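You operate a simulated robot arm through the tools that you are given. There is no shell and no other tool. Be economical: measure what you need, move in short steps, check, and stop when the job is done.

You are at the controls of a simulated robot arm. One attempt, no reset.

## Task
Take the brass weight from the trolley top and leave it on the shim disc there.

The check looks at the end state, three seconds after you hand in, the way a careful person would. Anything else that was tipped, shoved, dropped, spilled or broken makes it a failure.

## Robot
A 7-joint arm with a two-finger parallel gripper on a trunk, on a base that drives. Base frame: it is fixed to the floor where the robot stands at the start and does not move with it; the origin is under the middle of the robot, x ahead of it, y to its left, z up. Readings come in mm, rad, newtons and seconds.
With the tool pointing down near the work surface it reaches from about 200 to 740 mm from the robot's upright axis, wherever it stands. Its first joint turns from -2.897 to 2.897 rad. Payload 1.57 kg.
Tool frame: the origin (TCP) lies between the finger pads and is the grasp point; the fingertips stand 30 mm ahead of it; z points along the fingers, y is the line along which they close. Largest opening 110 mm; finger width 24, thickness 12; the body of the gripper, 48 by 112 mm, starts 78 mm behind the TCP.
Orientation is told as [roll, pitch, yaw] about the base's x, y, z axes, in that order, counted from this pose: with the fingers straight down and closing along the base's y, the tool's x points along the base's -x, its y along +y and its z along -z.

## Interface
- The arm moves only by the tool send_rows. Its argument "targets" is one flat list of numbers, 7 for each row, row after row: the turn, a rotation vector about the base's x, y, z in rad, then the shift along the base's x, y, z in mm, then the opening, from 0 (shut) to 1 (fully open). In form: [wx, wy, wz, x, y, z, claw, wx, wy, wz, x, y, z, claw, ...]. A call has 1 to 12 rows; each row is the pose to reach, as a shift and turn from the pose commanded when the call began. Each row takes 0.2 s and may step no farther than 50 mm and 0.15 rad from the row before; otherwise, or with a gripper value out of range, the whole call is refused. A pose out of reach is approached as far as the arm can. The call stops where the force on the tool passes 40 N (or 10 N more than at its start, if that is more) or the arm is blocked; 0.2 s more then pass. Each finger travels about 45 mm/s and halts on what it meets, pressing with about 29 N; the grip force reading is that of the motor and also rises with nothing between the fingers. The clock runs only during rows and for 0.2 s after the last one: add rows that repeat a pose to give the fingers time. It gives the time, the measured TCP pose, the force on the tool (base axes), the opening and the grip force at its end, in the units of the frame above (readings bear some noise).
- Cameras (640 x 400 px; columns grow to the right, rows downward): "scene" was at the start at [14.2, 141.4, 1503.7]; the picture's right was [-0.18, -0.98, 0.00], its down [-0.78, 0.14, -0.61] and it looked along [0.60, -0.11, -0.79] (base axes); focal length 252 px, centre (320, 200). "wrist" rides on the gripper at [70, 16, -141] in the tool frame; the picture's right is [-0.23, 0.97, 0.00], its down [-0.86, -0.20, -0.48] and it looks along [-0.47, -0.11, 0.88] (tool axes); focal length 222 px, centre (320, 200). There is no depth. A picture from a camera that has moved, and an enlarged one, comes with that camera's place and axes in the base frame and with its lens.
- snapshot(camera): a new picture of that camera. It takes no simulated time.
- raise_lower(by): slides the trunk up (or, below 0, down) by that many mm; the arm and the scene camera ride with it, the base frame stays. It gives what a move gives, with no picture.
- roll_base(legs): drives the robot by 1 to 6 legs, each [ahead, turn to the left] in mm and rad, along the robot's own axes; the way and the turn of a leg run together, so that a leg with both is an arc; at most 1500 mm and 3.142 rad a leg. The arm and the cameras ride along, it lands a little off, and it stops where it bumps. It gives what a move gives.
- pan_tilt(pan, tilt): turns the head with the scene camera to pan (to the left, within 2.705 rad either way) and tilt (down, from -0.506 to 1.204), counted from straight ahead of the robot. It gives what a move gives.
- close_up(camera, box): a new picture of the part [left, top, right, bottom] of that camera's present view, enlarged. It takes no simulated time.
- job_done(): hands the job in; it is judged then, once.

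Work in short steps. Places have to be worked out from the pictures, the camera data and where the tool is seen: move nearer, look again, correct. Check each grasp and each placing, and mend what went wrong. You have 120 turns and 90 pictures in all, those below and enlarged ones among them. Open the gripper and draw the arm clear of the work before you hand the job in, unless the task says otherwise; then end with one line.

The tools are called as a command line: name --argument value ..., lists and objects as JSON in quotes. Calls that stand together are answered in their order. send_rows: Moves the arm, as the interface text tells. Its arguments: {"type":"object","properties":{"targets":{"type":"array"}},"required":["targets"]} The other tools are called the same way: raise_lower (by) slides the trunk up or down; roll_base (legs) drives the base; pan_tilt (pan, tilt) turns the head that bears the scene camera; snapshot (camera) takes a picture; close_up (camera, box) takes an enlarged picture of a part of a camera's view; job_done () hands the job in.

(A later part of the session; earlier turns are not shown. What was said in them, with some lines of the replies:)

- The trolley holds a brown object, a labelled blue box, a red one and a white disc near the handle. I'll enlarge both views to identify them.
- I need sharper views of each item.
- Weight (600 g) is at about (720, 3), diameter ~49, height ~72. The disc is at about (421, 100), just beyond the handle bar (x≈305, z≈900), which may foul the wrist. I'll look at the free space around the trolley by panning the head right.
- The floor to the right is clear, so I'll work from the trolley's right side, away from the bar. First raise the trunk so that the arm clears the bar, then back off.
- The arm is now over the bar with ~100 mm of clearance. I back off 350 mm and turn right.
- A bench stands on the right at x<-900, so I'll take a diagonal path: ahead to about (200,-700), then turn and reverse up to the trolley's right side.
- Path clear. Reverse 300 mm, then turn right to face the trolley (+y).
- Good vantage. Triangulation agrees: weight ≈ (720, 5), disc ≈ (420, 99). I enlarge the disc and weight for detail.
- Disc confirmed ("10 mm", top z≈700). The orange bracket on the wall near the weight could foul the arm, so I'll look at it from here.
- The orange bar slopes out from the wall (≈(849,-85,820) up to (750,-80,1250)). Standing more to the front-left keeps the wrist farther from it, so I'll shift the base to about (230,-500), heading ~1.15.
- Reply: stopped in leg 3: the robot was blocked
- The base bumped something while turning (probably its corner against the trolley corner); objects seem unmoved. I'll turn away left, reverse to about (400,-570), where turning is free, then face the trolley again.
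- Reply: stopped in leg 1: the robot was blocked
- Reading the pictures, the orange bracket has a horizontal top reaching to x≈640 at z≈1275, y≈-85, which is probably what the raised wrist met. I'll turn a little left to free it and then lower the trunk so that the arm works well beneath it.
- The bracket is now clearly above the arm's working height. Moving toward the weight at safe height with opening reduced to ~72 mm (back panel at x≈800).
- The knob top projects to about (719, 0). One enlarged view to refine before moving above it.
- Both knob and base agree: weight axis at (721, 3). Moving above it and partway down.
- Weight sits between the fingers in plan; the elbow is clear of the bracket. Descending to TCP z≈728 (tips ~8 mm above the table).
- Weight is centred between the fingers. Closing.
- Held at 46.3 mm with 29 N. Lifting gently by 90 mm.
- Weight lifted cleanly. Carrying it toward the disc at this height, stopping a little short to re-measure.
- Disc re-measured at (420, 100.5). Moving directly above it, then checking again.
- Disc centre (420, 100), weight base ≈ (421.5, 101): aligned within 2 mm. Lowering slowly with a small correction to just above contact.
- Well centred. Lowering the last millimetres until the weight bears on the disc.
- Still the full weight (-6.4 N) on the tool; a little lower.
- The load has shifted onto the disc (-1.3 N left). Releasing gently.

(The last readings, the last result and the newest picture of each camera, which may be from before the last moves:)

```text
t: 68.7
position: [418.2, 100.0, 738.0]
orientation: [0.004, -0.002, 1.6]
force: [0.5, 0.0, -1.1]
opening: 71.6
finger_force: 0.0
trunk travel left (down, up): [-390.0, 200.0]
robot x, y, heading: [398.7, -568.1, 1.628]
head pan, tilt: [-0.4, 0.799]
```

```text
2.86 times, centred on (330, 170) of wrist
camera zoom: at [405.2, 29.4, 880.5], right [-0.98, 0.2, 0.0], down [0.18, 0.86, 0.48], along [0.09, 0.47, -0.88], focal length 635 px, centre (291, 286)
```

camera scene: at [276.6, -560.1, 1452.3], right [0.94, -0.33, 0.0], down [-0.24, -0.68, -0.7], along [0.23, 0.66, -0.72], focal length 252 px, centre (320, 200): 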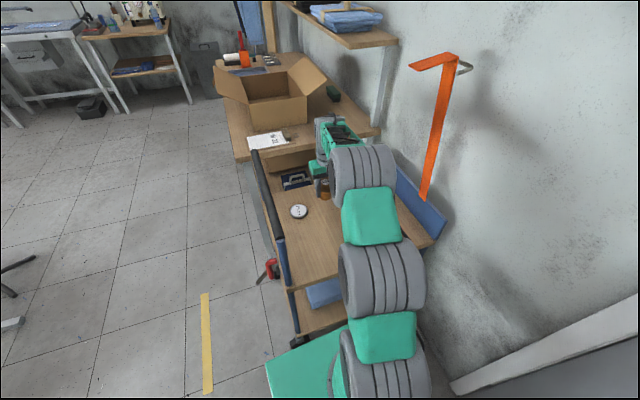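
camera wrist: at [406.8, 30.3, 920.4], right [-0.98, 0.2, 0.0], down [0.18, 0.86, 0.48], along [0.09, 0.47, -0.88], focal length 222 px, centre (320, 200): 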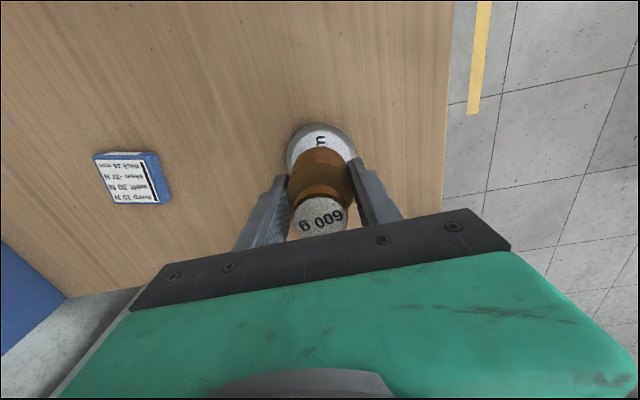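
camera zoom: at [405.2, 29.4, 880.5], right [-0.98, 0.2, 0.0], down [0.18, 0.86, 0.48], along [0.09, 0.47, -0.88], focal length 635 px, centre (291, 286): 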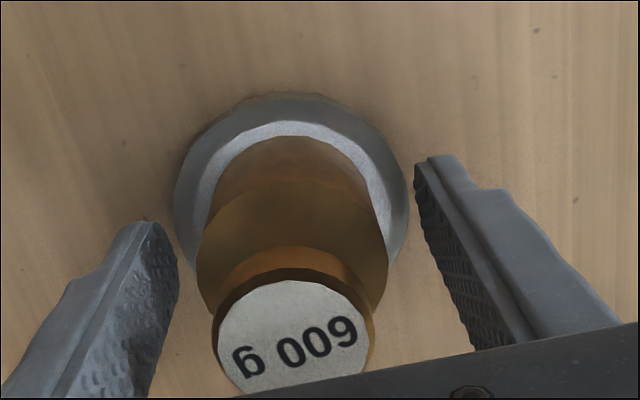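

Released and standing centred on the disc. Raising straight up 120 mm (tips above the knob), then back toward the robot.

send_rows --targets '[0, 0, 0, 0, 0, 10, 0.65, 0, 0, 0, 0, 0, 30, 0.65, 0, 0, 0, 0, 0, 55, 0.65, 0, 0, 0, 0, 0, 80, 0.65, 0, 0, 0, 0, 0, 105, 0.65, 0, 0, 0, 0, 0, 130, 0.65, 0, 0, 0, 30, -30, 140, 0.65, 0, 0, 0, 50, -70, 145, 0.65, 0, 0, 0, 60, -110, 150, 0.65, 0, 0, 0, 60, -110, 150, 0.65]'

snapshot --camera "scene"

snapshot --camera "wrist"

close_up --camera "scene" --box '[270, 180, 330, 225]'

```text
t: 70.8
position: [477.5, -10.6, 889.2]
orientation: [0.002, -0.003, 1.598]
force: [0.7, -0.8, -0.4]
opening: 71.4
finger_force: 0.0
trunk travel left (down, up): [-390.0, 200.0]
robot x, y, heading: [398.6, -566.2, 1.636]
head pan, tilt: [-0.4, 0.799]
```

```text
48 pictures are left
camera scene: at [276.6, -561.0, 1452.3], right [0.94, -0.33, 0.0], down [-0.24, -0.68, -0.7], along [0.23, 0.66, -0.72], focal length 252 px, centre (320, 200)
```

scene: 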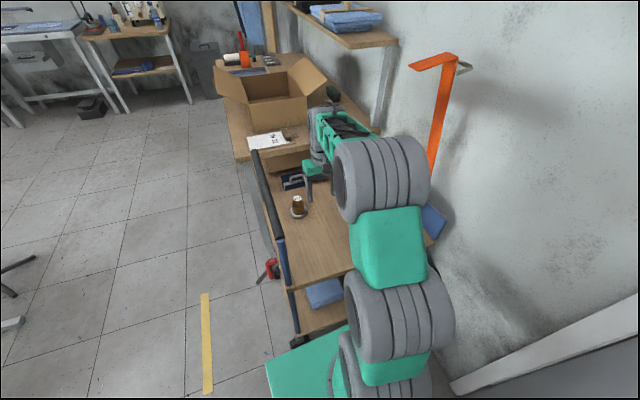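

```text
47 pictures are left
camera wrist: at [463.5, -80.7, 1031.2], right [-0.98, 0.2, 0.0], down [0.18, 0.86, 0.48], along [0.09, 0.47, -0.88], focal length 222 px, centre (320, 200)
```

wrist: 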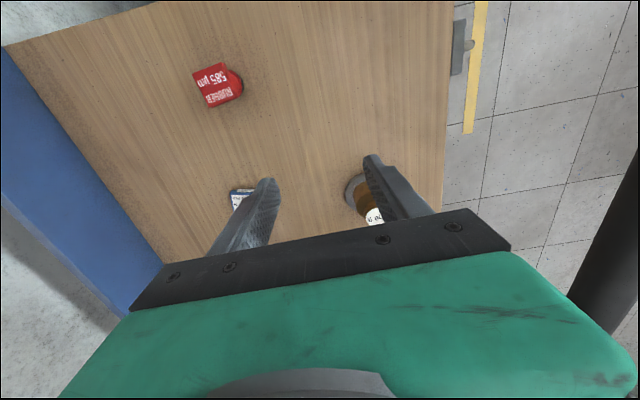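

```text
8.89 times, centred on (300, 202) of scene
camera zoom: at [276.6, -561.0, 1452.3], right [0.94, -0.33, 0.0], down [-0.24, -0.68, -0.7], along [0.23, 0.66, -0.72], focal length 2240 px, centre (498, 178)
```

zoom: 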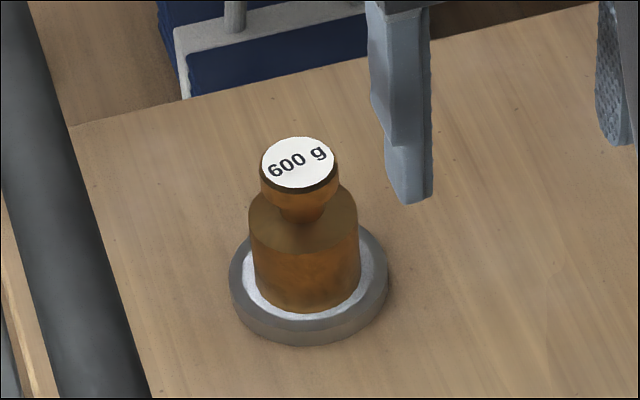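

The weight stands upright and centred on the disc, the other items are in place, and the arm is clear with the gripper open. Handing in.

job_done

```text
The job is handed in.
```

The brass 600 g weight now stands upright and centred on the 10 mm shim disc, the gripper is open and the arm is clear; the base was blocked twice while I positioned it, but the items on the trolley top looked undisturbed in the later pictures.
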